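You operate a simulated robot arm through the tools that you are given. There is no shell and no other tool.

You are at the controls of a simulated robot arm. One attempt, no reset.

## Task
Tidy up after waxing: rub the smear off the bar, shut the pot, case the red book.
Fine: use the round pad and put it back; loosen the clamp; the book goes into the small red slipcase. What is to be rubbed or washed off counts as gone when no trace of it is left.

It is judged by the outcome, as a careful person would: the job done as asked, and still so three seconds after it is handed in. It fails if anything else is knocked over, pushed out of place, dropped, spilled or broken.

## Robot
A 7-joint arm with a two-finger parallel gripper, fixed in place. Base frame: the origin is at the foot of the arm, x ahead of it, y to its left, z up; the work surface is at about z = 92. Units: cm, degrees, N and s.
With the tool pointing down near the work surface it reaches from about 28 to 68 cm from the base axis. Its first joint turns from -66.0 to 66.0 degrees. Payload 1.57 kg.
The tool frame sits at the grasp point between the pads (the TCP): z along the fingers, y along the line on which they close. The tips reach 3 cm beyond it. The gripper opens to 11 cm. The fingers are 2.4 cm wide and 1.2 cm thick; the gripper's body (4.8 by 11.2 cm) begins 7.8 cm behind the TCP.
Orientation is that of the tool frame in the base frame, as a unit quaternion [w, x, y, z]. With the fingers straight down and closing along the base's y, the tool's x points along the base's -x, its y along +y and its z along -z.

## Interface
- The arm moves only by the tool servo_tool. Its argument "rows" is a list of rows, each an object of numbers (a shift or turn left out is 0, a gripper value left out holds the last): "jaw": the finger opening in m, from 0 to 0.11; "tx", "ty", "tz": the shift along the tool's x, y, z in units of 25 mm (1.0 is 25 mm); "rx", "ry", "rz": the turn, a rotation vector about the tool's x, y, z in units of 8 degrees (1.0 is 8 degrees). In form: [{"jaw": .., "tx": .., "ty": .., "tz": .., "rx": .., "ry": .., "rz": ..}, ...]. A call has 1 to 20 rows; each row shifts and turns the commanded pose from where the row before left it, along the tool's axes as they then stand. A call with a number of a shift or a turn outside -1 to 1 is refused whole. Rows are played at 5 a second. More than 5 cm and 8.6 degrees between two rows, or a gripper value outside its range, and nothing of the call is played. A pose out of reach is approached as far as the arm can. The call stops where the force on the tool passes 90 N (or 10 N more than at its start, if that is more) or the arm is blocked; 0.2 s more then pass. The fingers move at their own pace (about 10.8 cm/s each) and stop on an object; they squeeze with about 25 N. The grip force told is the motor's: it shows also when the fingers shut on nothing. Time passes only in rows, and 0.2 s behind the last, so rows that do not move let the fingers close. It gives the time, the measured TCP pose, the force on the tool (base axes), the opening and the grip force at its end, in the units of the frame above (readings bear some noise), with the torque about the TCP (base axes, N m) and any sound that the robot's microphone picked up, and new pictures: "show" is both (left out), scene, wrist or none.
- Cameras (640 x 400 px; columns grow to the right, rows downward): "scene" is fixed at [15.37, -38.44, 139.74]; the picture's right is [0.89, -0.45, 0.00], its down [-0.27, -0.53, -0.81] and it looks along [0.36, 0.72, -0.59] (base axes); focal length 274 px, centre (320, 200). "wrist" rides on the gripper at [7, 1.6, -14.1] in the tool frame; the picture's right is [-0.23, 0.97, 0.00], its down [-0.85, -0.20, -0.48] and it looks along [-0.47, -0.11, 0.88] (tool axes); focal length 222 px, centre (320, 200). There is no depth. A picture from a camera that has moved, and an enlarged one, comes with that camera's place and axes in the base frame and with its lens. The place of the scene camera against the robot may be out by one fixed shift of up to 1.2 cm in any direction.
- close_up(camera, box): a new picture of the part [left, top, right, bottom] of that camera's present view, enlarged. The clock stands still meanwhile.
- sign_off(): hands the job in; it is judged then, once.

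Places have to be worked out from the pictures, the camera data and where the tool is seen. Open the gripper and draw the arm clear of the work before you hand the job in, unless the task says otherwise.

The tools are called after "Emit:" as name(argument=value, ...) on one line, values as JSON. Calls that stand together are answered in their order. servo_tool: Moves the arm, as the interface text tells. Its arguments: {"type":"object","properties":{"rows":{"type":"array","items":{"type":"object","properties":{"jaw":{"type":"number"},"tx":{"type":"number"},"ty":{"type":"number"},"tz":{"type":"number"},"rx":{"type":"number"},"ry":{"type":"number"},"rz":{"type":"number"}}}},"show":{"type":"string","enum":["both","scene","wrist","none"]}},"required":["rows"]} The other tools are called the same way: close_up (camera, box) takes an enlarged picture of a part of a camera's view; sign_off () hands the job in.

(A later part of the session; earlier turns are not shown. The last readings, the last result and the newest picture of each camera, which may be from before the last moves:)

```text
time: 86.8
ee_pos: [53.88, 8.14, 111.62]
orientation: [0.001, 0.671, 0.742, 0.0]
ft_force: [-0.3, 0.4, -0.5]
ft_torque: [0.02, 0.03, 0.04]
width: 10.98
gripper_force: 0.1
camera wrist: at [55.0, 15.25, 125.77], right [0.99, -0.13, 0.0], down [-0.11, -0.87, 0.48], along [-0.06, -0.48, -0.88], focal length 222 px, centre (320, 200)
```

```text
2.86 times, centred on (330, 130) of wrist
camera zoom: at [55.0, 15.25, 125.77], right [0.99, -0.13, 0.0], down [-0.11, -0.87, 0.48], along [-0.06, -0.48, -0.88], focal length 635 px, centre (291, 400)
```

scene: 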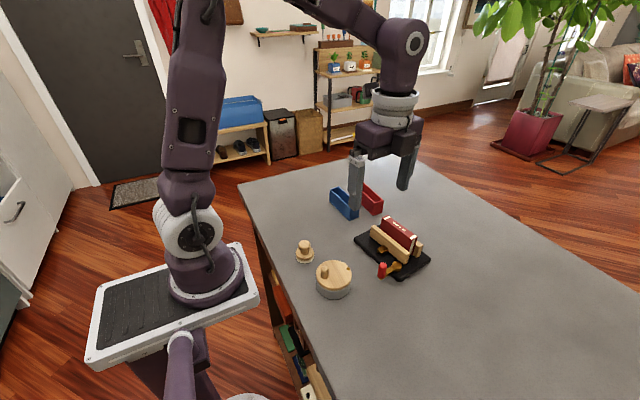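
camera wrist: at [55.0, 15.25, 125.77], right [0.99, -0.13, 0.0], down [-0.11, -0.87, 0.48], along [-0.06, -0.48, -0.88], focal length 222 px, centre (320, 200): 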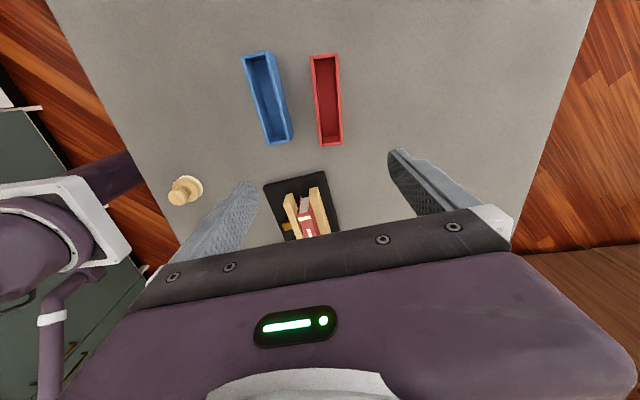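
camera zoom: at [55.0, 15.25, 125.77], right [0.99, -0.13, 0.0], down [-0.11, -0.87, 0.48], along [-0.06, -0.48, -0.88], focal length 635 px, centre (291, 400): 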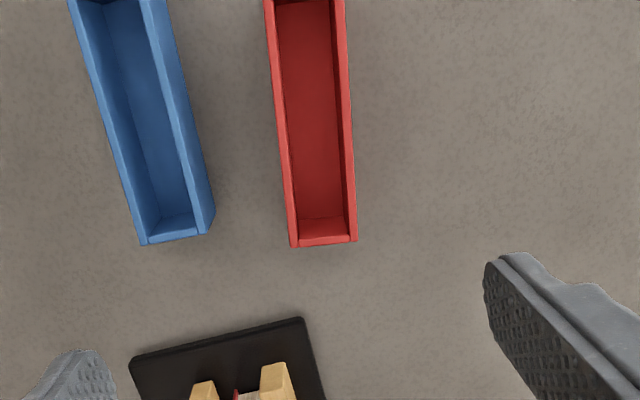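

Emit:
close_up(camera="wrist", box=[230, 40, 400, 155])

Emit:
close_up(camera="wrist", box=[295, 45, 365, 105])

Emit:
close_up(camera="wrist", box=[295, 100, 365, 160])

```text
3.48 times, centred on (315, 98) of wrist
camera zoom: at [55.0, 15.25, 125.77], right [0.99, -0.13, 0.0], down [-0.11, -0.87, 0.48], along [-0.06, -0.48, -0.88], focal length 773 px, centre (337, 556)
```

zoom: 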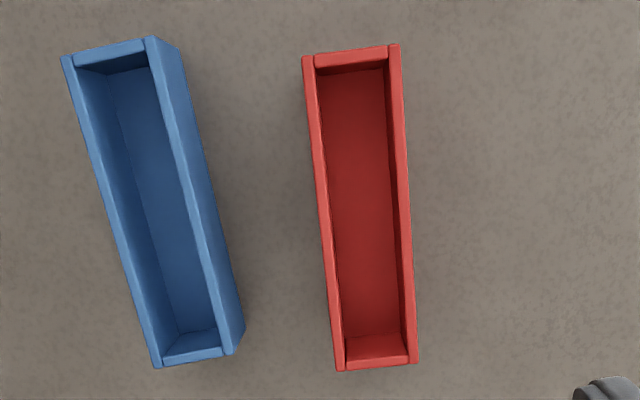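

```text
6.67 times, centred on (330, 75) of wrist
camera zoom: at [55.0, 15.25, 125.77], right [0.99, -0.13, 0.0], down [-0.11, -0.87, 0.48], along [-0.06, -0.48, -0.88], focal length 1481 px, centre (253, 1033)
```

zoom: 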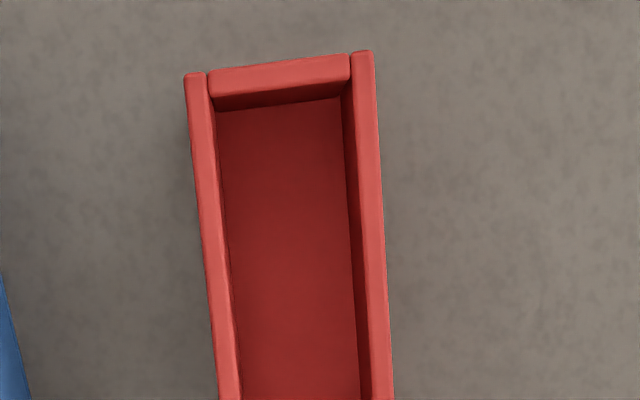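

```text
6.67 times, centred on (330, 130) of wrist
camera zoom: at [55.0, 15.25, 125.77], right [0.99, -0.13, 0.0], down [-0.11, -0.87, 0.48], along [-0.06, -0.48, -0.88], focal length 1481 px, centre (253, 667)
```

zoom: 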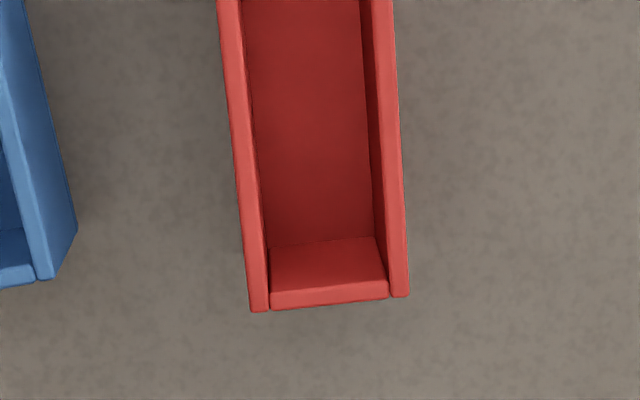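

Red slipcase rim: centre ≈ (55.6, 12.44), direction 88.5°, inside about 2.4 × 9.4 cm, rim z ≈ 96.4 – the book (1.9 × 8.8) fits. Now I go above the book and view it between the fingers.

Emit:
servo_tool(rows=[{"tx": -0.8725, "ty": -0.287}, {"tx": -0.8725, "ty": -0.287}, {"tx": -0.8725, "ty": -0.287}, {"tx": -0.8725, "ty": -0.287}, {"tx": -0.8725, "ty": -0.287, "tz": 0.6}, {"tx": -0.8725, "ty": -0.287, "tz": 0.6}, {"tz": 0.6, "jaw": 0.06}, {}], show="both")

Emit:
close_up(camera="wrist", box=[240, 60, 420, 210])

Emit:
close_up(camera="scene", box=[350, 195, 440, 280])

```text
time: 88.6
ee_pos: [51.05, -5.62, 107.27]
orientation: [0.0, 0.672, 0.741, -0.001]
ft_force: [0.1, -0.2, -0.2]
ft_torque: [-0.01, -0.02, 0.0]
width: 6.0
gripper_force: 0.0
camera wrist: at [51.99, 1.56, 121.5], right [0.99, -0.13, 0.0], down [-0.11, -0.87, 0.48], along [-0.06, -0.48, -0.88], focal length 222 px, centre (320, 200)
```

scene: 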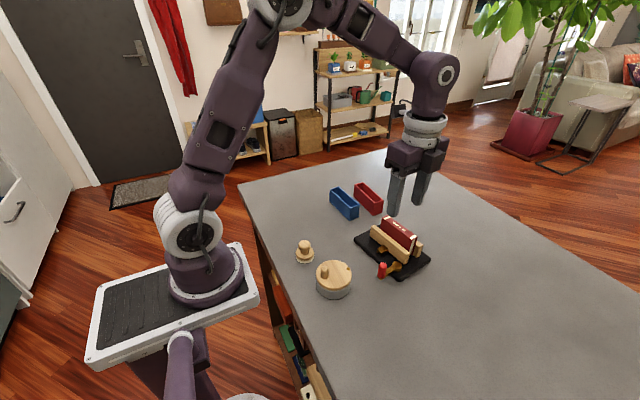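
wrist: 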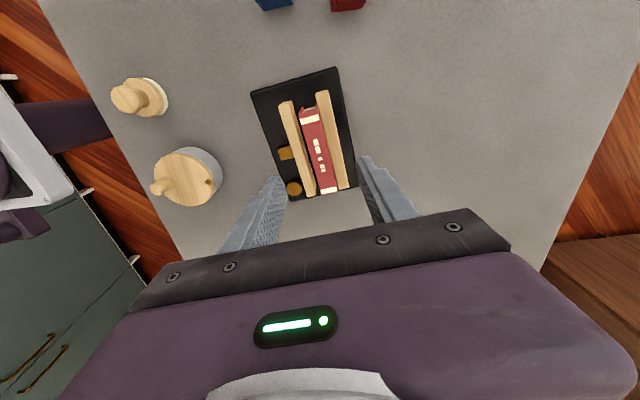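

```text
2.67 times, centred on (330, 135) of wrist
camera zoom: at [51.99, 1.56, 121.5], right [0.99, -0.13, 0.0], down [-0.11, -0.87, 0.48], along [-0.06, -0.48, -0.88], focal length 592 px, centre (293, 373)
```

zoom: 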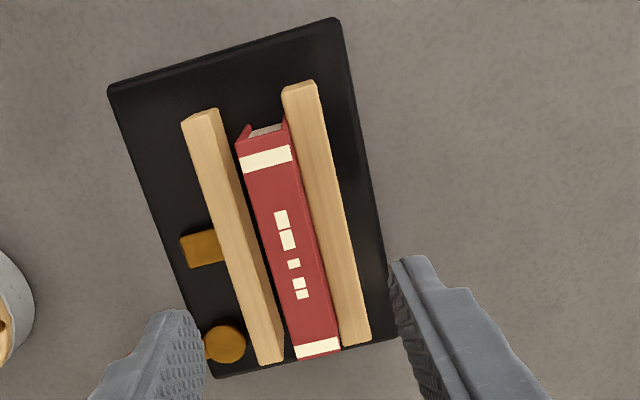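

```text
4.71 times, centred on (395, 238) of scene
camera zoom: at [15.37, -38.44, 139.74], right [0.89, -0.45, 0.0], down [-0.27, -0.53, -0.81], along [0.36, 0.72, -0.59], focal length 1290 px, centre (-33, 24)
```

zoom: 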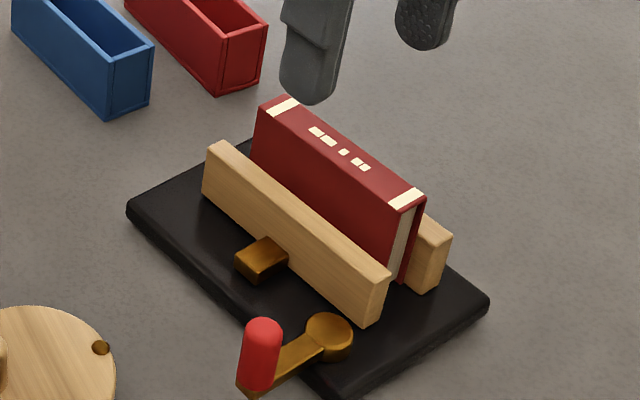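

Book spine centre (51.03, -5.6), direction ≈ 96.5°; the tool is centred over it. I trim the yaw by 0.9° and descend partway, then check finger height against the spine.

Emit:
servo_tool(rows=[{"tz": 0.8, "rz": -0.11}, {"tz": 0.8}, {"tz": 0.7}, {}], show="none")

Emit:
close_up(camera="scene", box=[360, 195, 440, 260])

Emit:
close_up(camera="wrist", box=[240, 60, 420, 210])

```text
time: 89.6
ee_pos: [50.91, -5.39, 101.27]
orientation: [-0.001, 0.666, 0.746, -0.001]
ft_force: [-0.8, 0.4, -0.3]
ft_torque: [-0.01, 0.03, -0.04]
width: 5.99
gripper_force: 0.0
```

```text
6.15 times, centred on (400, 228) of scene
camera zoom: at [15.37, -38.44, 139.74], right [0.89, -0.45, 0.0], down [-0.27, -0.53, -0.81], along [0.36, 0.72, -0.59], focal length 1686 px, centre (-172, 31)
```

zoom: 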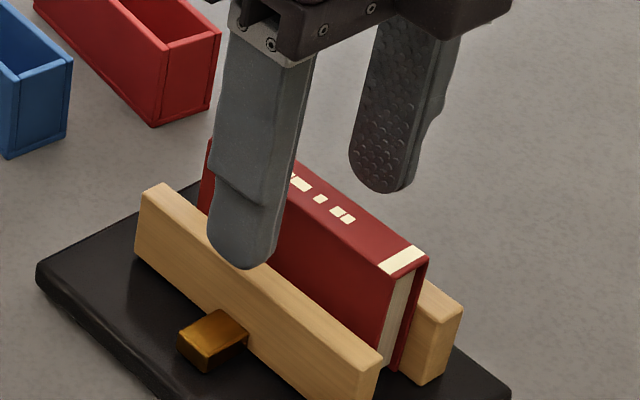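

```text
2.67 times, centred on (330, 135) of wrist
camera zoom: at [51.76, 1.74, 115.47], right [0.99, -0.11, 0.0], down [-0.1, -0.87, 0.48], along [-0.06, -0.48, -0.88], focal length 592 px, centre (293, 373)
```

zoom: 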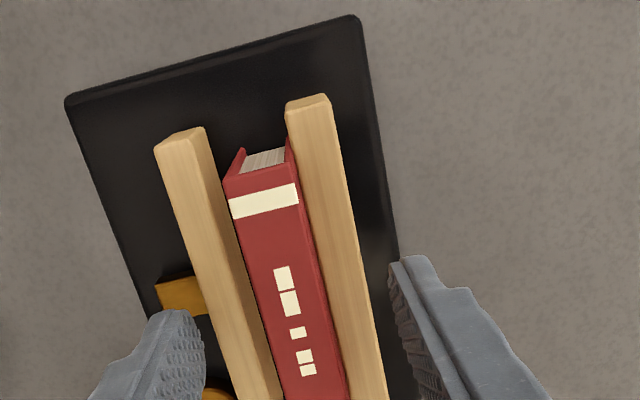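

Finger tips are at z ≈ 98.3; by triangulation the spine top is ≈ 99.3 and the jaw tops ≈ 97. I lower 0.45 cm so the tips overlap the book by about 1.4 cm and stay above the jaws, then close.

Emit:
servo_tool(rows=[{"tz": 0.18}, {}, {"jaw": 0.0}, {}, {}], show="none")

Emit:
close_up(camera="scene", box=[360, 195, 440, 260])

Emit:
close_up(camera="wrist", box=[240, 60, 420, 210])

```text
time: 90.8
ee_pos: [50.99, -5.4, 100.93]
orientation: [0.0, 0.665, 0.747, -0.002]
ft_force: [1.1, -0.1, 1.7]
ft_torque: [-0.01, -0.1, 0.0]
width: 1.81
gripper_force: 25.2
```

```text
6.15 times, centred on (400, 228) of scene
camera zoom: at [15.37, -38.44, 139.74], right [0.89, -0.45, 0.0], down [-0.27, -0.53, -0.81], along [0.36, 0.72, -0.59], focal length 1686 px, centre (-172, 31)
```

zoom: 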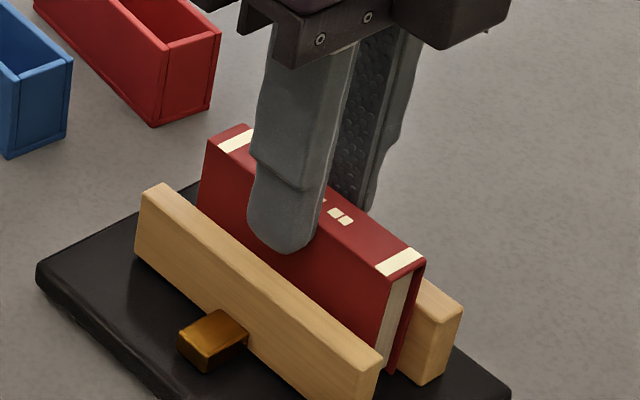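

```text
2.67 times, centred on (330, 135) of wrist
camera zoom: at [51.74, 1.77, 115.12], right [0.99, -0.11, 0.0], down [-0.1, -0.87, 0.48], along [-0.06, -0.48, -0.88], focal length 592 px, centre (293, 373)
```

zoom: 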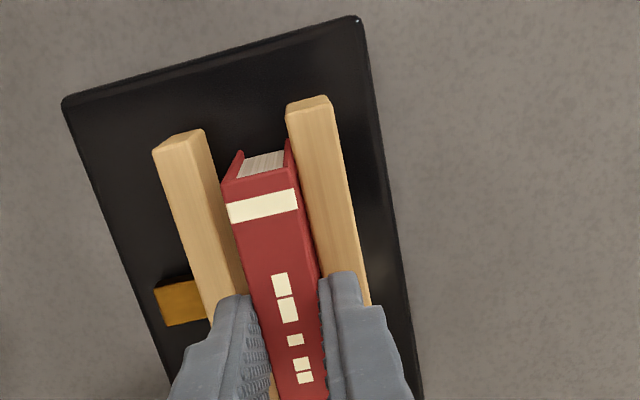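

The book is gripped (1.81 cm, 25 N) with tips just above the jaws. I lift slowly and check that only the book rises.

Emit:
servo_tool(rows=[{"tz": -0.4}, {"tz": -0.4}, {}], show="none")

Emit:
close_up(camera="scene", box=[350, 185, 450, 270])

```text
time: 91.6
ee_pos: [50.77, -5.4, 102.99]
orientation: [0.0, 0.665, 0.747, -0.002]
ft_force: [0.4, -1.5, -1.2]
ft_torque: [0.0, -0.01, 0.0]
width: 1.8
gripper_force: 24.9
```

```text
4.71 times, centred on (400, 228) of scene
camera zoom: at [15.37, -38.44, 139.74], right [0.89, -0.45, 0.0], down [-0.27, -0.53, -0.81], along [0.36, 0.72, -0.59], focal length 1290 px, centre (-56, 71)
```

zoom: 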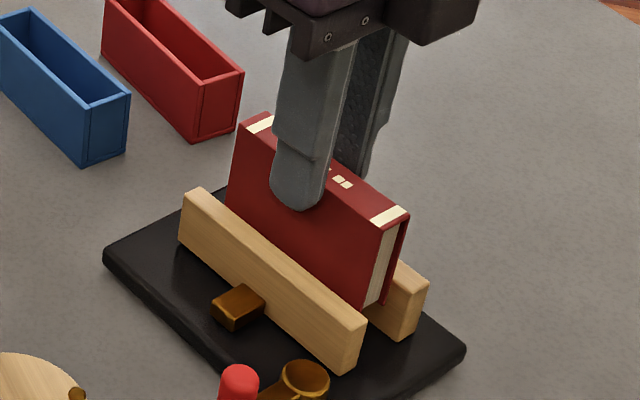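

Only the book rises. I lift clear, turn 8.2° clockwise to match the slipcase, and carry the book above it.

Emit:
servo_tool(rows=[{"tz": -0.8}, {"tz": -0.8}, {"tz": -0.6}, {"rz": 0.51}, {"rz": 0.51}, {"tx": 0.728, "ty": 0.167}, {"tx": 0.728, "ty": 0.167}, {"tx": 0.728, "ty": 0.167}, {"tx": 0.728, "ty": 0.167}, {"tx": 0.728, "ty": 0.167}, {"tx": 0.728, "ty": 0.167}, {"tx": 0.728, "ty": 0.167}, {"tx": 0.728, "ty": 0.167}, {"tx": 0.728, "ty": 0.167}, {"tx": 0.728, "ty": 0.167}, {}], show="both")

Emit:
close_up(camera="wrist", box=[230, 40, 430, 210])

Emit:
close_up(camera="scene", box=[325, 150, 405, 220])

```text
time: 95.0
ee_pos: [55.32, 12.85, 108.51]
orientation: [0.0, 0.717, 0.697, -0.002]
ft_force: [0.1, -0.9, -0.3]
ft_torque: [0.0, 0.02, 0.01]
width: 1.83
gripper_force: 25.0
camera wrist: at [57.18, 19.8, 122.7], right [0.97, -0.25, 0.0], down [-0.22, -0.85, 0.48], along [-0.12, -0.46, -0.88], focal length 222 px, centre (320, 200)
```

scene: 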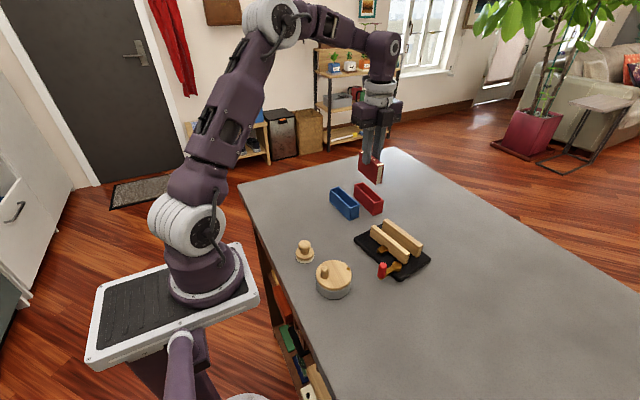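
wrist: 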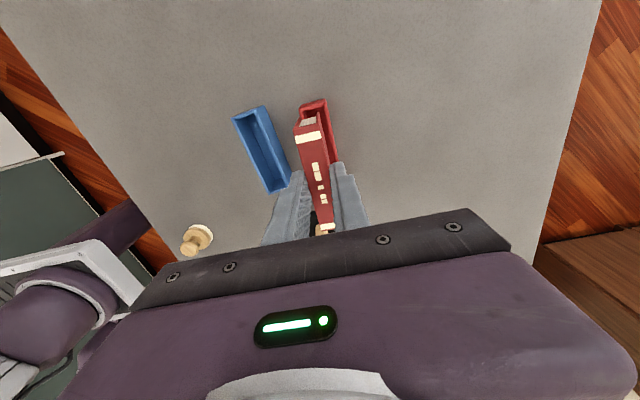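

```text
2.35 times, centred on (330, 125) of wrist
camera zoom: at [57.18, 19.8, 122.7], right [0.97, -0.25, 0.0], down [-0.22, -0.85, 0.48], along [-0.12, -0.46, -0.88], focal length 523 px, centre (296, 376)
```

zoom: 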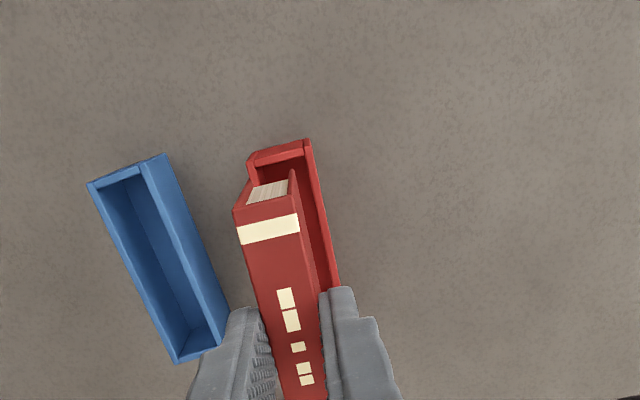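

```text
5.71 times, centred on (365, 185) of scene
camera zoom: at [15.37, -38.44, 139.74], right [0.89, -0.45, 0.0], down [-0.27, -0.53, -0.81], along [0.36, 0.72, -0.59], focal length 1566 px, centre (63, 286)
```

zoom: 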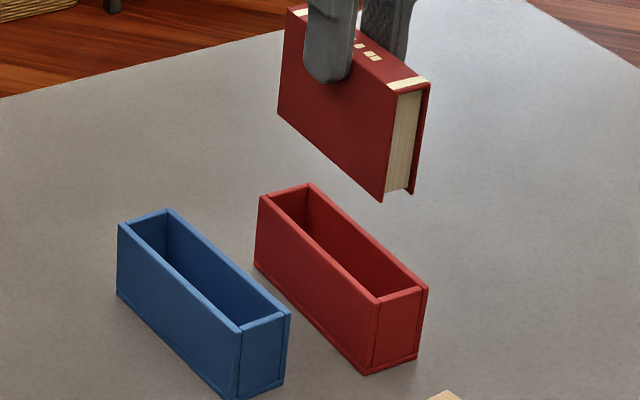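

The book hangs over the slipcase; compared with the rim it needs about +0.17 in x and -0.25 in y. I correct and lower until its bottom is just above the rim, then check both views.

Emit:
servo_tool(rows=[{"tx": -0.098, "ty": 0.071}, {"tz": 0.8}, {"tz": 0.8}, {"tz": 0.1}, {}], show="none")

Emit:
close_up(camera="scene", box=[335, 165, 395, 220])

Emit:
close_up(camera="wrist", box=[270, 60, 390, 180])

```text
time: 96.2
ee_pos: [55.69, 12.31, 104.26]
orientation: [-0.001, 0.717, 0.697, -0.001]
ft_force: [-0.1, 0.8, 0.2]
ft_torque: [0.02, -0.01, 0.01]
width: 1.84
gripper_force: 24.9
```

```text
7.27 times, centred on (365, 192) of scene
camera zoom: at [15.37, -38.44, 139.74], right [0.89, -0.45, 0.0], down [-0.27, -0.53, -0.81], along [0.36, 0.72, -0.59], focal length 1993 px, centre (-7, 254)
```

zoom: 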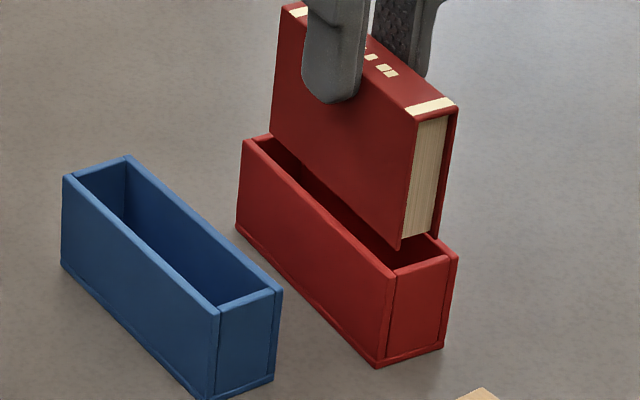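

```text
3.33 times, centred on (330, 120) of wrist
camera zoom: at [57.52, 19.39, 118.4], right [0.97, -0.25, 0.0], down [-0.22, -0.85, 0.48], along [-0.12, -0.46, -0.88], focal length 740 px, centre (287, 467)
```

zoom: 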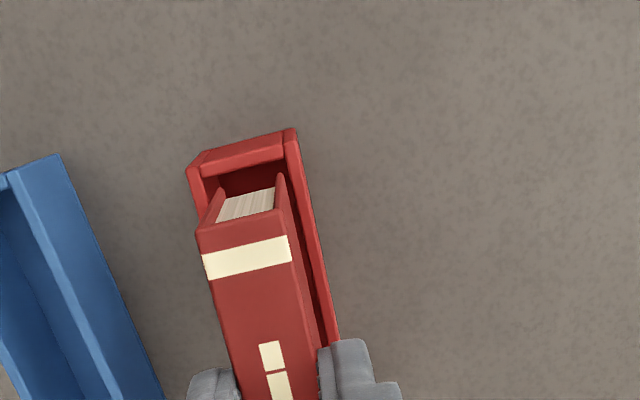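

Wrist view suggests the book is within about 0.1 cm of centred. I zoom in on the scene view at the near end to verify end clearance before inserting.

Emit:
close_up(camera="scene", box=[378, 186, 404, 206])

Emit:
close_up(camera="scene", box=[362, 168, 402, 208])

Emit:
close_up(camera="wrist", box=[290, 80, 350, 130])

```text
16.00 times, centred on (391, 196) of scene
camera zoom: at [15.37, -38.44, 139.74], right [0.89, -0.45, 0.0], down [-0.27, -0.53, -0.81], along [0.36, 0.72, -0.59], focal length 4384 px, centre (-816, 264)
```

zoom: 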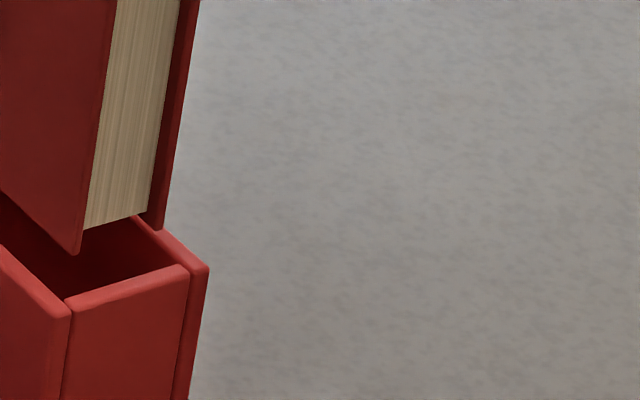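

```text
10.00 times, centred on (382, 188) of scene
camera zoom: at [15.37, -38.44, 139.74], right [0.89, -0.45, 0.0], down [-0.27, -0.53, -0.81], along [0.36, 0.72, -0.59], focal length 2740 px, centre (-300, 320)
```

zoom: 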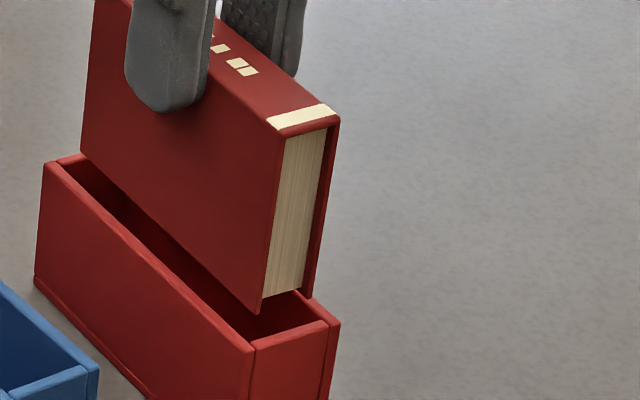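

```text
8.00 times, centred on (320, 105) of wrist
camera zoom: at [57.52, 19.39, 118.4], right [0.97, -0.25, 0.0], down [-0.22, -0.85, 0.48], along [-0.12, -0.46, -0.88], focal length 1777 px, centre (320, 960)
```

zoom: 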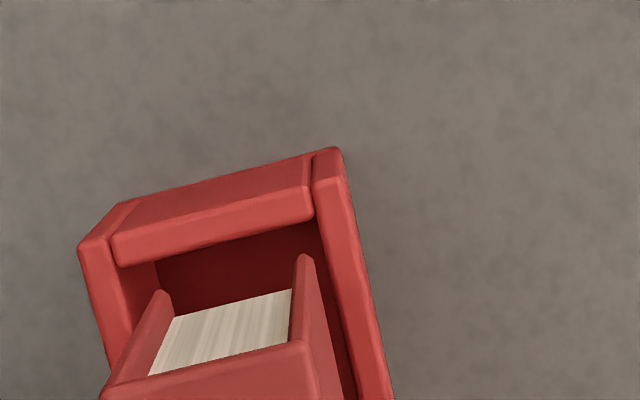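

Scene view shows the near end tight and a larger gap at the far end, so I shift 0.12 cm toward +y and lower 1.5 cm, watching the force.

Emit:
servo_tool(rows=[{"tx": 0.05}, {"tz": 0.15}, {"tz": 0.15}, {"tz": 0.15}, {"tz": 0.15}, {}], show="none")

Emit:
close_up(camera="scene", box=[335, 165, 405, 220])

Emit:
close_up(camera="wrist", box=[270, 60, 390, 180])

```text
time: 97.6
ee_pos: [55.67, 12.66, 102.61]
orientation: [0.0, 0.717, 0.697, -0.001]
ft_force: [-0.3, 0.0, -0.2]
ft_torque: [-0.02, 0.0, -0.01]
width: 1.82
gripper_force: 24.6
```

```text
7.27 times, centred on (370, 192) of scene
camera zoom: at [15.37, -38.44, 139.74], right [0.89, -0.45, 0.0], down [-0.27, -0.53, -0.81], along [0.36, 0.72, -0.59], focal length 1993 px, centre (-44, 254)
```

zoom: 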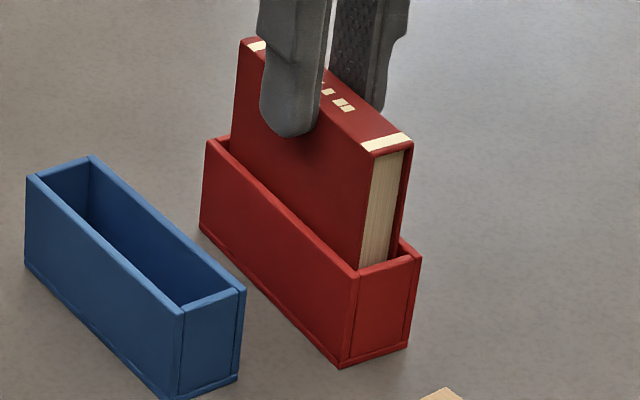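

```text
3.33 times, centred on (330, 120) of wrist
camera zoom: at [57.53, 19.53, 116.84], right [0.97, -0.25, 0.0], down [-0.22, -0.85, 0.48], along [-0.12, -0.46, -0.88], focal length 740 px, centre (287, 467)
```

zoom: 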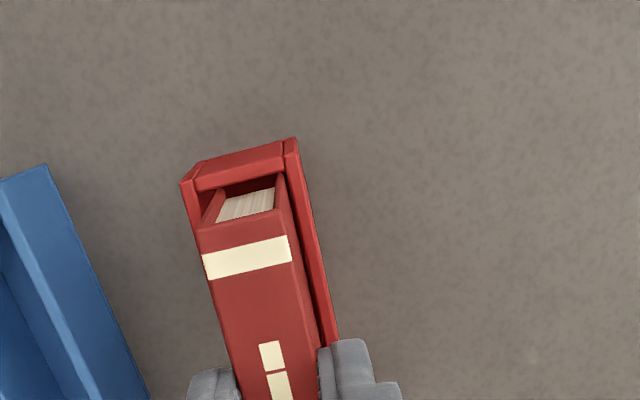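

The book has entered the slipcase without any contact force. I continue lowering.

Emit:
servo_tool(rows=[{"tz": 0.2}, {"tz": 0.2}, {"tz": 0.2}, {"tz": 0.15}, {}], show="none")

Emit:
close_up(camera="scene", box=[335, 165, 405, 220])

Emit:
close_up(camera="wrist", box=[270, 60, 390, 180])

```text
time: 98.8
ee_pos: [55.65, 12.51, 100.89]
orientation: [0.0, 0.717, 0.697, -0.001]
ft_force: [-0.1, 0.1, -1.2]
ft_torque: [0.0, -0.01, 0.01]
width: 1.84
gripper_force: 24.7
```

```text
7.27 times, centred on (370, 192) of scene
camera zoom: at [15.37, -38.44, 139.74], right [0.89, -0.45, 0.0], down [-0.27, -0.53, -0.81], along [0.36, 0.72, -0.59], focal length 1993 px, centre (-44, 254)
```

zoom: 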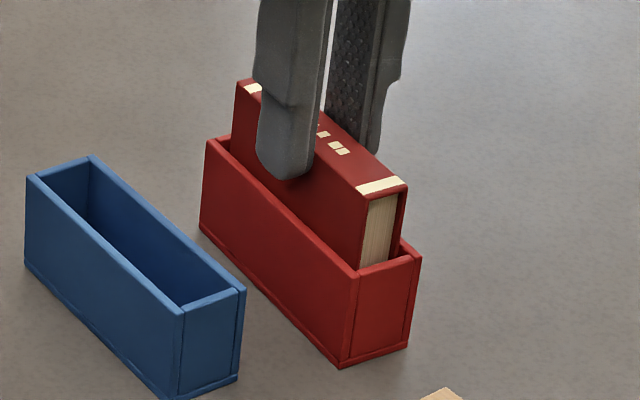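

```text
3.33 times, centred on (330, 120) of wrist
camera zoom: at [57.5, 19.44, 115.01], right [0.97, -0.25, 0.0], down [-0.22, -0.85, 0.48], along [-0.12, -0.46, -0.88], focal length 740 px, centre (287, 467)
```

zoom: 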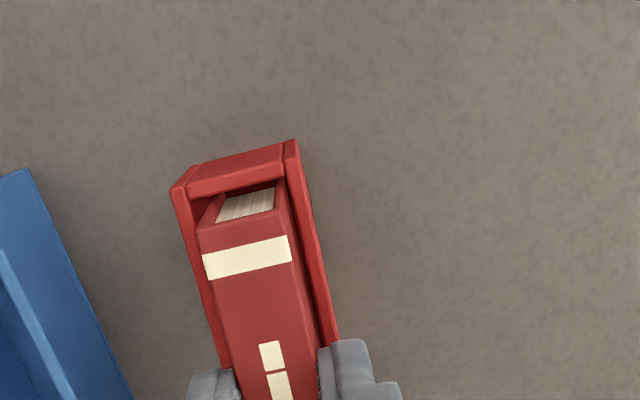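

No contact yet; the tips are about 1.4 cm above the rim. I lower another 1.1 cm in small steps with force checks.

Emit:
servo_tool(rows=[{"tz": 0.15}, {"tz": 0.15}, {"tz": 0.12}, {}], show="none")

Emit:
close_up(camera="scene", box=[345, 170, 400, 215])

```text
time: 99.8
ee_pos: [55.7, 12.54, 99.81]
orientation: [-0.001, 0.717, 0.697, -0.001]
ft_force: [0.1, -0.6, -1.0]
ft_torque: [-0.03, 0.03, 0.03]
width: 1.82
gripper_force: 25.1
```

```text
8.89 times, centred on (372, 192) of scene
camera zoom: at [15.37, -38.44, 139.74], right [0.89, -0.45, 0.0], down [-0.27, -0.53, -0.81], along [0.36, 0.72, -0.59], focal length 2436 px, centre (-147, 267)
```

zoom: 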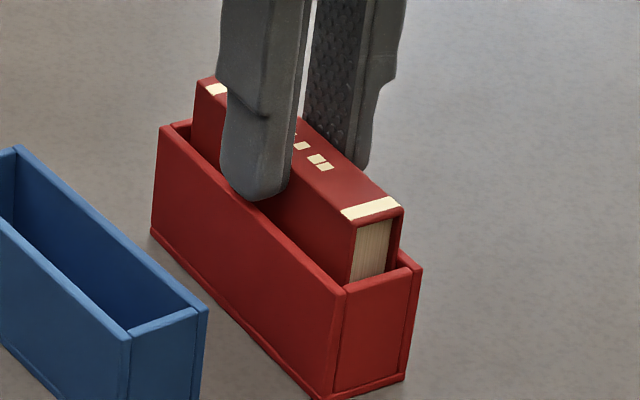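

Tips are about 0.5 cm above the rim. A last small lowering, then check the force.

Emit:
servo_tool(rows=[{"tz": 0.06}, {"tz": 0.06}, {}], show="none")

Emit:
close_up(camera="scene", box=[345, 170, 400, 215])

```text
time: 100.6
ee_pos: [55.74, 12.44, 99.54]
orientation: [0.001, 0.717, 0.697, 0.001]
ft_force: [2.1, 1.4, 24.2]
ft_torque: [0.07, -0.08, -0.05]
width: 1.85
gripper_force: 25.1
```

```text
8.89 times, centred on (372, 192) of scene
camera zoom: at [15.33, -38.45, 139.75], right [0.89, -0.45, 0.0], down [-0.26, -0.53, -0.81], along [0.36, 0.72, -0.59], focal length 2436 px, centre (-147, 267)
```

zoom: 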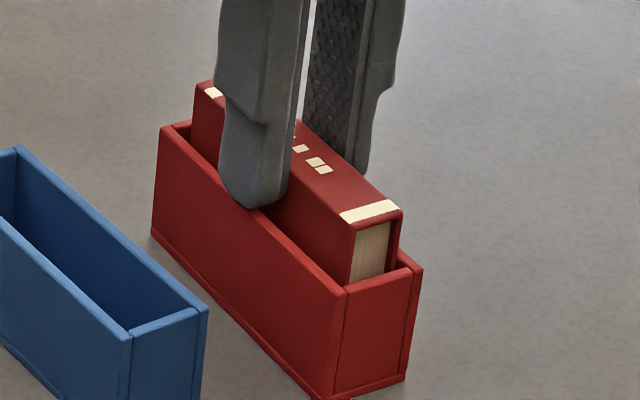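

Contact at 24 N – the book is on the floor of the slipcase or the tips are at the rim. I rise 1.5 mm so nothing drags, open slightly, then rise clear.

Emit:
servo_tool(rows=[{"tz": -0.06}, {}, {"jaw": 0.035}, {}, {}], show="none")

Emit:
close_up(camera="scene", box=[345, 170, 400, 215])

```text
time: 101.8
ee_pos: [55.81, 12.49, 99.56]
orientation: [0.0, 0.717, 0.697, -0.002]
ft_force: [0.7, 0.1, 0.1]
ft_torque: [-0.01, -0.03, 0.02]
width: 3.52
gripper_force: 0.0
```

```text
8.89 times, centred on (372, 192) of scene
camera zoom: at [15.37, -38.44, 139.74], right [0.89, -0.45, 0.0], down [-0.27, -0.53, -0.81], along [0.36, 0.72, -0.59], focal length 2436 px, centre (-147, 267)
```

zoom: 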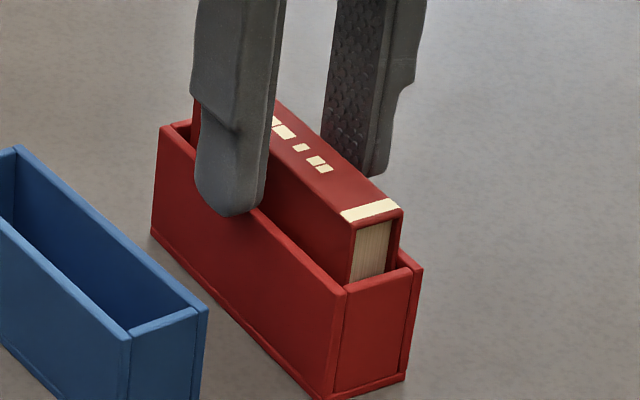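

The book did not drop, so it rests on the slipcase floor. I rise clear and inspect.

Emit:
servo_tool(rows=[{"tz": -0.5}, {"tz": -0.8}, {"tz": -1}, {"tz": -1}, {"tz": -1}, {"tz": -0.8}, {}], show="both")

Emit:
close_up(camera="scene", box=[335, 170, 400, 220])

Emit:
close_up(camera="wrist", box=[250, 60, 400, 200])

```text
time: 103.4
ee_pos: [55.72, 12.56, 112.3]
orientation: [0.001, 0.717, 0.697, -0.002]
ft_force: [0.3, -1.0, -0.6]
ft_torque: [0.0, 0.02, 0.0]
width: 3.49
gripper_force: 0.2
camera wrist: at [57.59, 19.48, 126.46], right [0.97, -0.25, 0.0], down [-0.22, -0.85, 0.48], along [-0.12, -0.46, -0.88], focal length 222 px, centre (320, 200)
```

scene: 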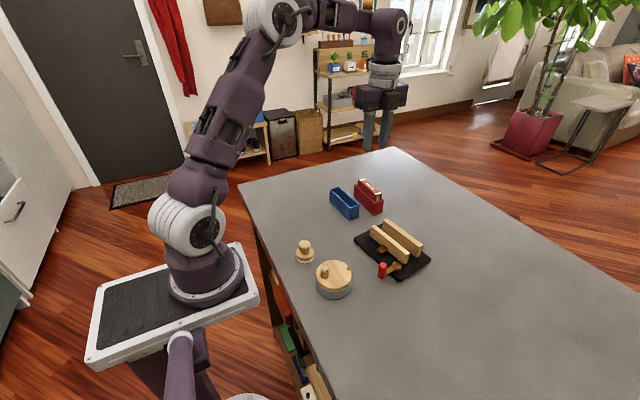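
wrist: 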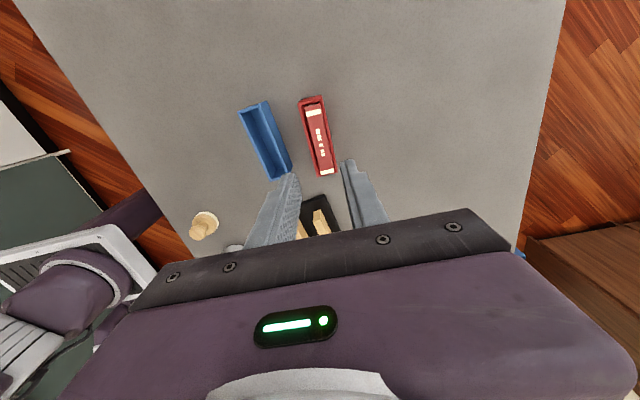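

```text
8.00 times, centred on (368, 195) of scene
camera zoom: at [15.37, -38.44, 139.74], right [0.89, -0.45, 0.0], down [-0.27, -0.53, -0.81], along [0.36, 0.72, -0.59], focal length 2192 px, centre (-60, 240)
```

zoom: 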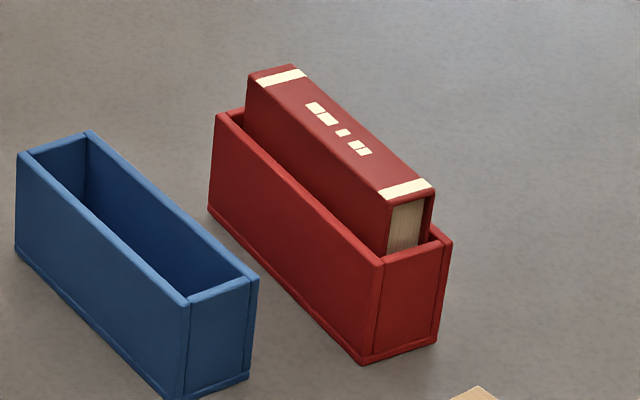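

```text
2.86 times, centred on (325, 130) of wrist
camera zoom: at [57.59, 19.48, 126.46], right [0.97, -0.25, 0.0], down [-0.22, -0.85, 0.48], along [-0.12, -0.46, -0.88], focal length 635 px, centre (306, 400)
```

zoom: 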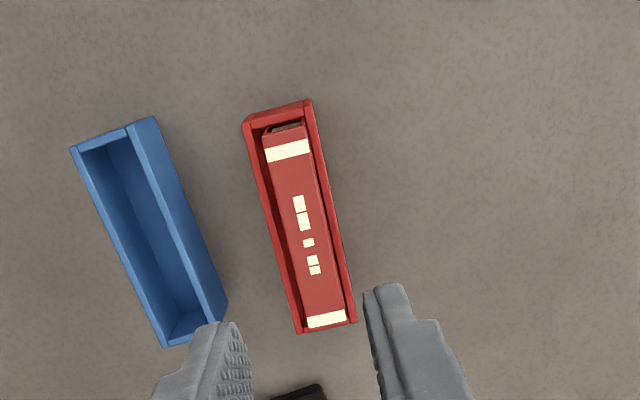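

The book is seated upright in the red slipcase (protruding ~1.6 cm as geometry predicts), and the slipcase has not moved. Now I check how far the clamp base was dragged, viewing it from above.

Emit:
servo_tool(rows=[{"tx": -0.889, "ty": -0.361, "jaw": 0.11}, {"tx": -0.889, "ty": -0.361}, {"tx": -0.889, "ty": -0.361}, {"tx": -0.889, "ty": -0.361}, {"tx": -0.889, "ty": -0.361}, {"tx": -0.889, "ty": -0.361}, {"tx": -0.889, "ty": -0.361}, {"tx": -0.889, "ty": -0.361}, {}], show="wrist")

Emit:
close_up(camera="wrist", box=[230, 50, 410, 210])

Emit:
close_up(camera="scene", box=[340, 200, 450, 290])

```text
time: 105.4
ee_pos: [47.8, -5.3, 112.5]
orientation: [0.0, 0.717, 0.697, -0.002]
ft_force: [0.5, -0.3, 0.1]
ft_torque: [-0.01, 0.0, -0.01]
width: 11.0
gripper_force: 0.1
camera wrist: at [49.68, 1.64, 126.7], right [0.97, -0.25, 0.0], down [-0.22, -0.85, 0.48], along [-0.12, -0.46, -0.88], focal length 222 px, centre (320, 200)
```

wrist: 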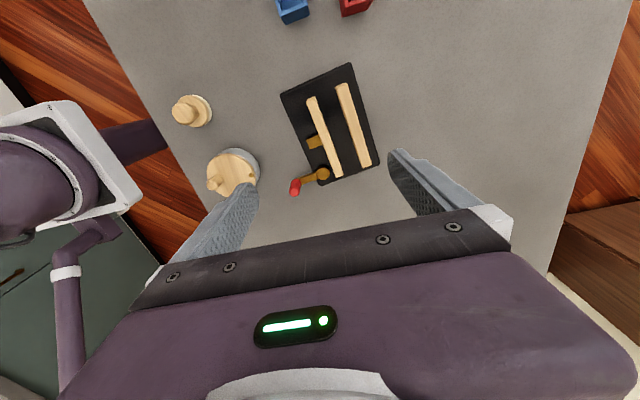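

```text
2.50 times, centred on (320, 130) of wrist
camera zoom: at [49.68, 1.64, 126.7], right [0.97, -0.25, 0.0], down [-0.22, -0.85, 0.48], along [-0.12, -0.46, -0.88], focal length 555 px, centre (320, 375)
```

zoom: 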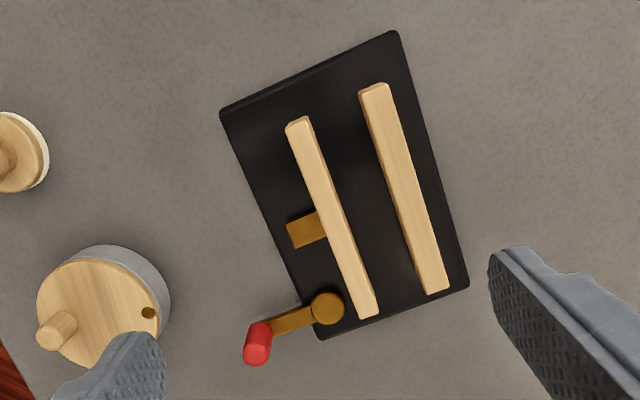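

```text
4.44 times, centred on (395, 245) of scene
camera zoom: at [15.37, -38.45, 139.74], right [0.89, -0.45, 0.0], down [-0.27, -0.53, -0.81], along [0.36, 0.72, -0.59], focal length 1218 px, centre (-13, 0)
```

zoom: 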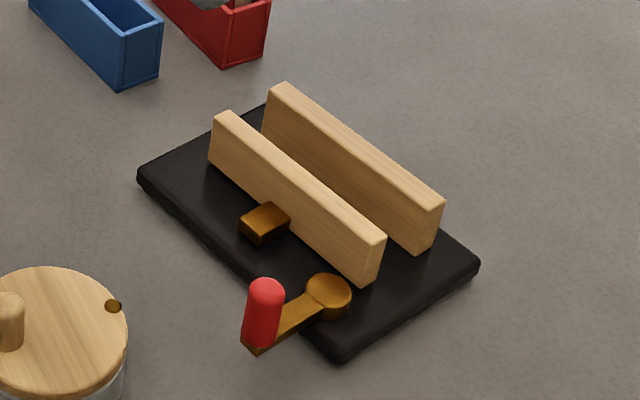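

Compared with the start, the clamp base has been dragged about (-1.0, -0.8) cm and turned ~3.6°. A careful tidy-up means nudging it back: I'll push its -x edge slightly off-centre (y ≈ -3.9), which corrects both shift and turn. First I position beside it.

Emit:
servo_tool(rows=[{"jaw": 0.0, "tx": 0.165, "ty": -0.785}, {"tx": 0.165, "ty": -0.785}, {"tx": 0.165, "ty": -0.785}, {"tz": 1}, {"tz": 1}, {"tz": 1}, {"tz": 1}, {"tz": 1}, {"tz": 1}, {"tz": 0.4}, {}], show="wrist")

Emit:
close_up(camera="wrist", box=[250, 40, 450, 200])

Emit:
close_up(camera="scene", box=[340, 200, 450, 290])

```text
time: 107.8
ee_pos: [42.04, -3.7, 96.49]
orientation: [-0.001, 0.717, 0.697, -0.001]
ft_force: [0.5, 0.7, -0.4]
ft_torque: [0.03, 0.0, -0.01]
width: 0.0
gripper_force: 21.2
camera wrist: at [43.91, 3.23, 110.61], right [0.97, -0.25, 0.0], down [-0.22, -0.85, 0.48], along [-0.12, -0.46, -0.88], focal length 222 px, centre (320, 200)
```

wrist: 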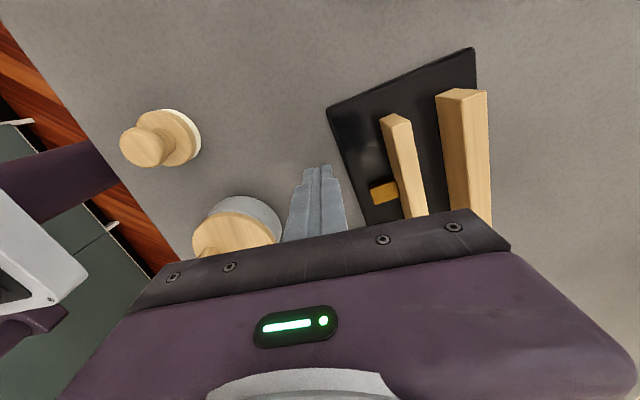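

```text
2.50 times, centred on (350, 120) of wrist
camera zoom: at [43.91, 3.23, 110.61], right [0.97, -0.25, 0.0], down [-0.22, -0.85, 0.48], along [-0.12, -0.46, -0.88], focal length 555 px, centre (245, 400)
```

zoom: 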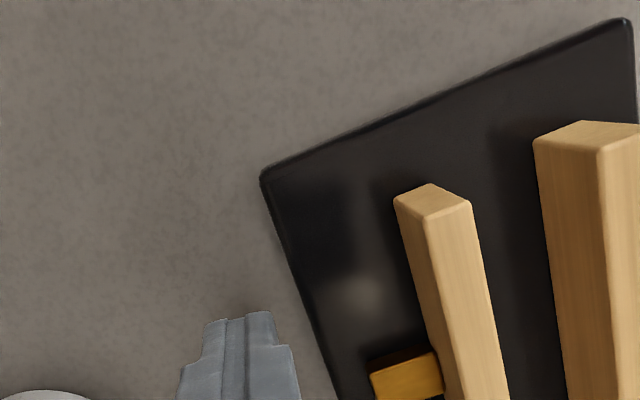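

```text
4.44 times, centred on (395, 245) of scene
camera zoom: at [15.37, -38.44, 139.74], right [0.89, -0.45, 0.0], down [-0.27, -0.53, -0.81], along [0.36, 0.72, -0.59], focal length 1218 px, centre (-13, 0)
```

zoom: 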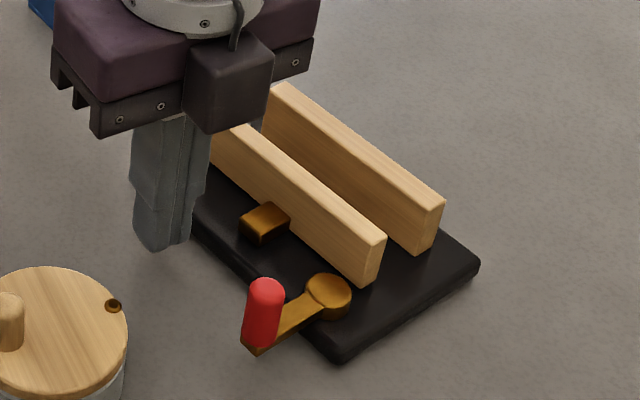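

The pusher stands about 1 cm from the base's edge. I lower to tip height ≈ 92.6 and approach.

Emit:
servo_tool(rows=[{"tz": 0.17}, {"tz": 0.15}, {}, {"ty": 0.2}, {"ty": 0.2}, {"ty": 0.1}, {}], show="none")

Emit:
close_up(camera="wrist", box=[250, 40, 450, 200])

Emit:
close_up(camera="scene", box=[340, 200, 450, 290])

```text
time: 109.4
ee_pos: [43.66, -3.59, 95.61]
orientation: [0.001, 0.717, 0.697, -0.001]
ft_force: [-3.5, 1.8, -1.6]
ft_torque: [0.05, 0.08, 0.03]
width: 0.0
gripper_force: 21.0
```

```text
2.50 times, centred on (350, 120) of wrist
camera zoom: at [45.47, 3.31, 109.8], right [0.97, -0.25, 0.0], down [-0.22, -0.85, 0.48], along [-0.12, -0.46, -0.88], focal length 555 px, centre (245, 400)
```

zoom: 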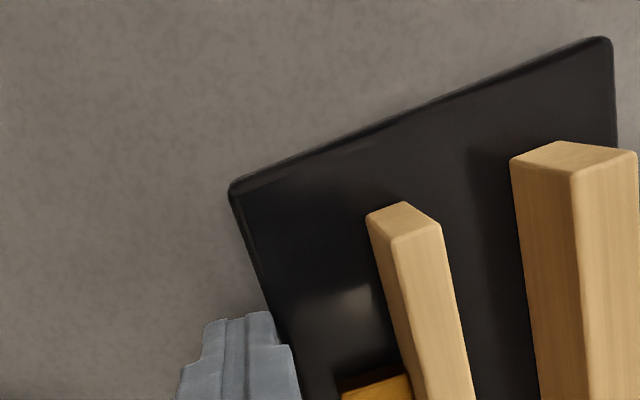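

```text
4.44 times, centred on (395, 245) of scene
camera zoom: at [15.37, -38.44, 139.75], right [0.89, -0.45, 0.0], down [-0.27, -0.53, -0.81], along [0.36, 0.72, -0.59], focal length 1218 px, centre (-13, 0)
```

zoom: 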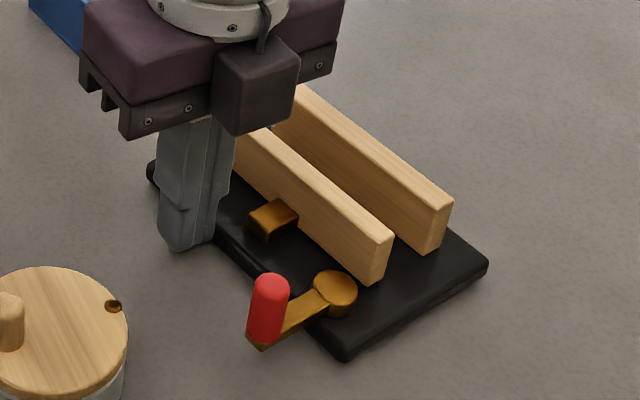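

The base is moving as wanted (rotation nearly corrected). I push about 0.6 cm more.

Emit:
servo_tool(rows=[{"ty": 0.09}, {"ty": 0.09}, {"ty": 0.07}, {}], show="none")

Emit:
close_up(camera="scene", box=[340, 200, 450, 290])

```text
time: 110.4
ee_pos: [44.37, -3.74, 95.63]
orientation: [0.002, 0.717, 0.697, 0.001]
ft_force: [0.0, 1.0, 0.9]
ft_torque: [0.0, 0.0, -0.01]
width: 0.0
gripper_force: 21.4
```

```text
4.44 times, centred on (395, 245) of scene
camera zoom: at [15.37, -38.45, 139.74], right [0.89, -0.45, 0.0], down [-0.27, -0.53, -0.81], along [0.36, 0.72, -0.59], focal length 1218 px, centre (-13, 0)
```

zoom: 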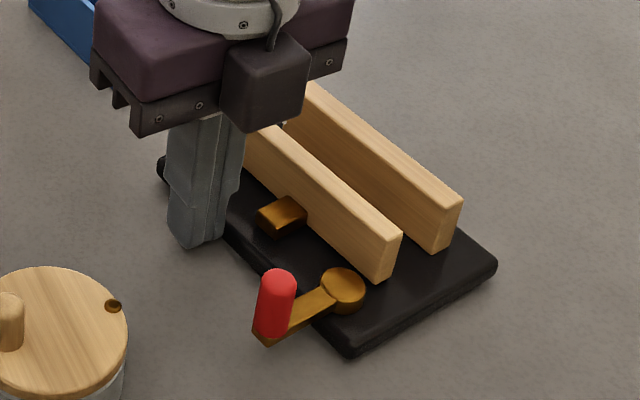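

Rotation and x are now restored; it still needs about +1.0 cm in y. I back off, rise, go round to the -y side and come down beside the edge's middle.

Emit:
servo_tool(rows=[{"ty": -0.3}, {"tz": -1}, {"tz": -1}, {"tz": -1}, {"tz": -1}, {"tx": -0.928, "ty": 0.586}, {"tx": -0.928, "ty": 0.586}, {"tx": -0.928, "ty": 0.586}, {"tx": -0.928, "ty": 0.586}, {"tx": -0.928, "ty": 0.586}, {"tz": 1}, {"tz": 1}, {"tz": 1}, {}], show="both")

Emit:
close_up(camera="scene", box=[340, 200, 450, 290])

```text
time: 113.4
ee_pos: [50.3, -15.17, 98.0]
orientation: [0.0, 0.716, 0.698, -0.001]
ft_force: [0.8, 0.6, -0.2]
ft_torque: [0.0, -0.01, -0.01]
width: 0.0
gripper_force: 21.0
camera wrist: at [52.09, -8.29, 112.11], right [0.97, -0.25, 0.0], down [-0.22, -0.85, 0.48], along [-0.12, -0.46, -0.88], focal length 222 px, centre (320, 200)
```

scene: 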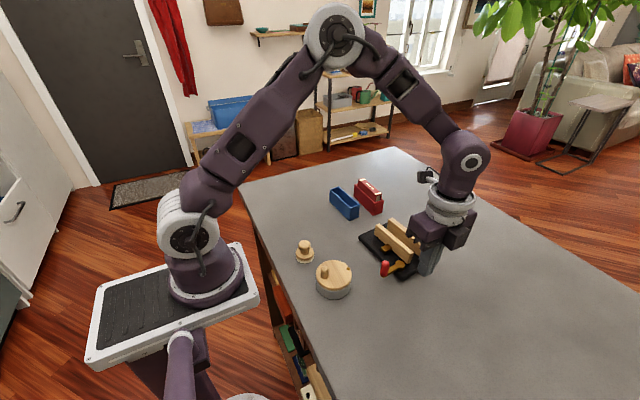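
wrist: 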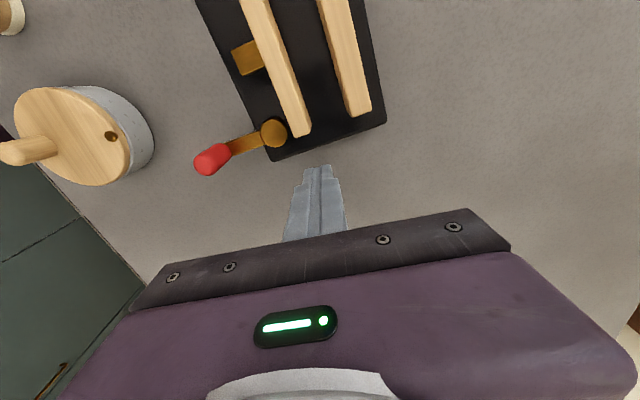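

```text
4.44 times, centred on (395, 245) of scene
camera zoom: at [15.37, -38.44, 139.74], right [0.89, -0.45, 0.0], down [-0.27, -0.53, -0.81], along [0.36, 0.72, -0.59], focal length 1218 px, centre (-13, 0)
```

zoom: 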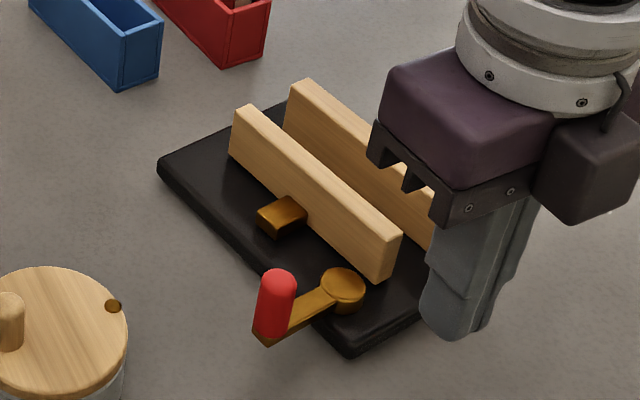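

Pusher at (50.3, -15.2), the edge at about y = -13.1 with its middle near x = 51.2. I shift to x ≈ 51, lower, and push gently toward +y.

Emit:
servo_tool(rows=[{"ty": 0.28, "tz": 0.5}, {"tz": 0.47}, {}, {"tx": 0.2}, {"tx": 0.2}, {"tx": 0.1}, {"tx": 0.08}, {}], show="none")

Emit:
close_up(camera="scene", box=[340, 200, 450, 290])

```text
time: 115.2
ee_pos: [51.04, -14.24, 95.63]
orientation: [0.001, 0.717, 0.697, -0.001]
ft_force: [-2.1, -21.0, 8.8]
ft_torque: [-0.38, 0.14, 0.07]
width: 0.0
gripper_force: 21.5
```

```text
4.44 times, centred on (395, 245) of scene
camera zoom: at [15.35, -38.5, 139.73], right [0.89, -0.45, 0.0], down [-0.27, -0.53, -0.81], along [0.36, 0.72, -0.59], focal length 1218 px, centre (-13, 0)
```

zoom: 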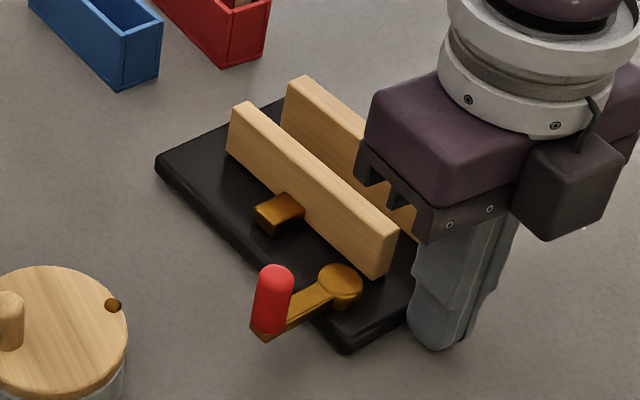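

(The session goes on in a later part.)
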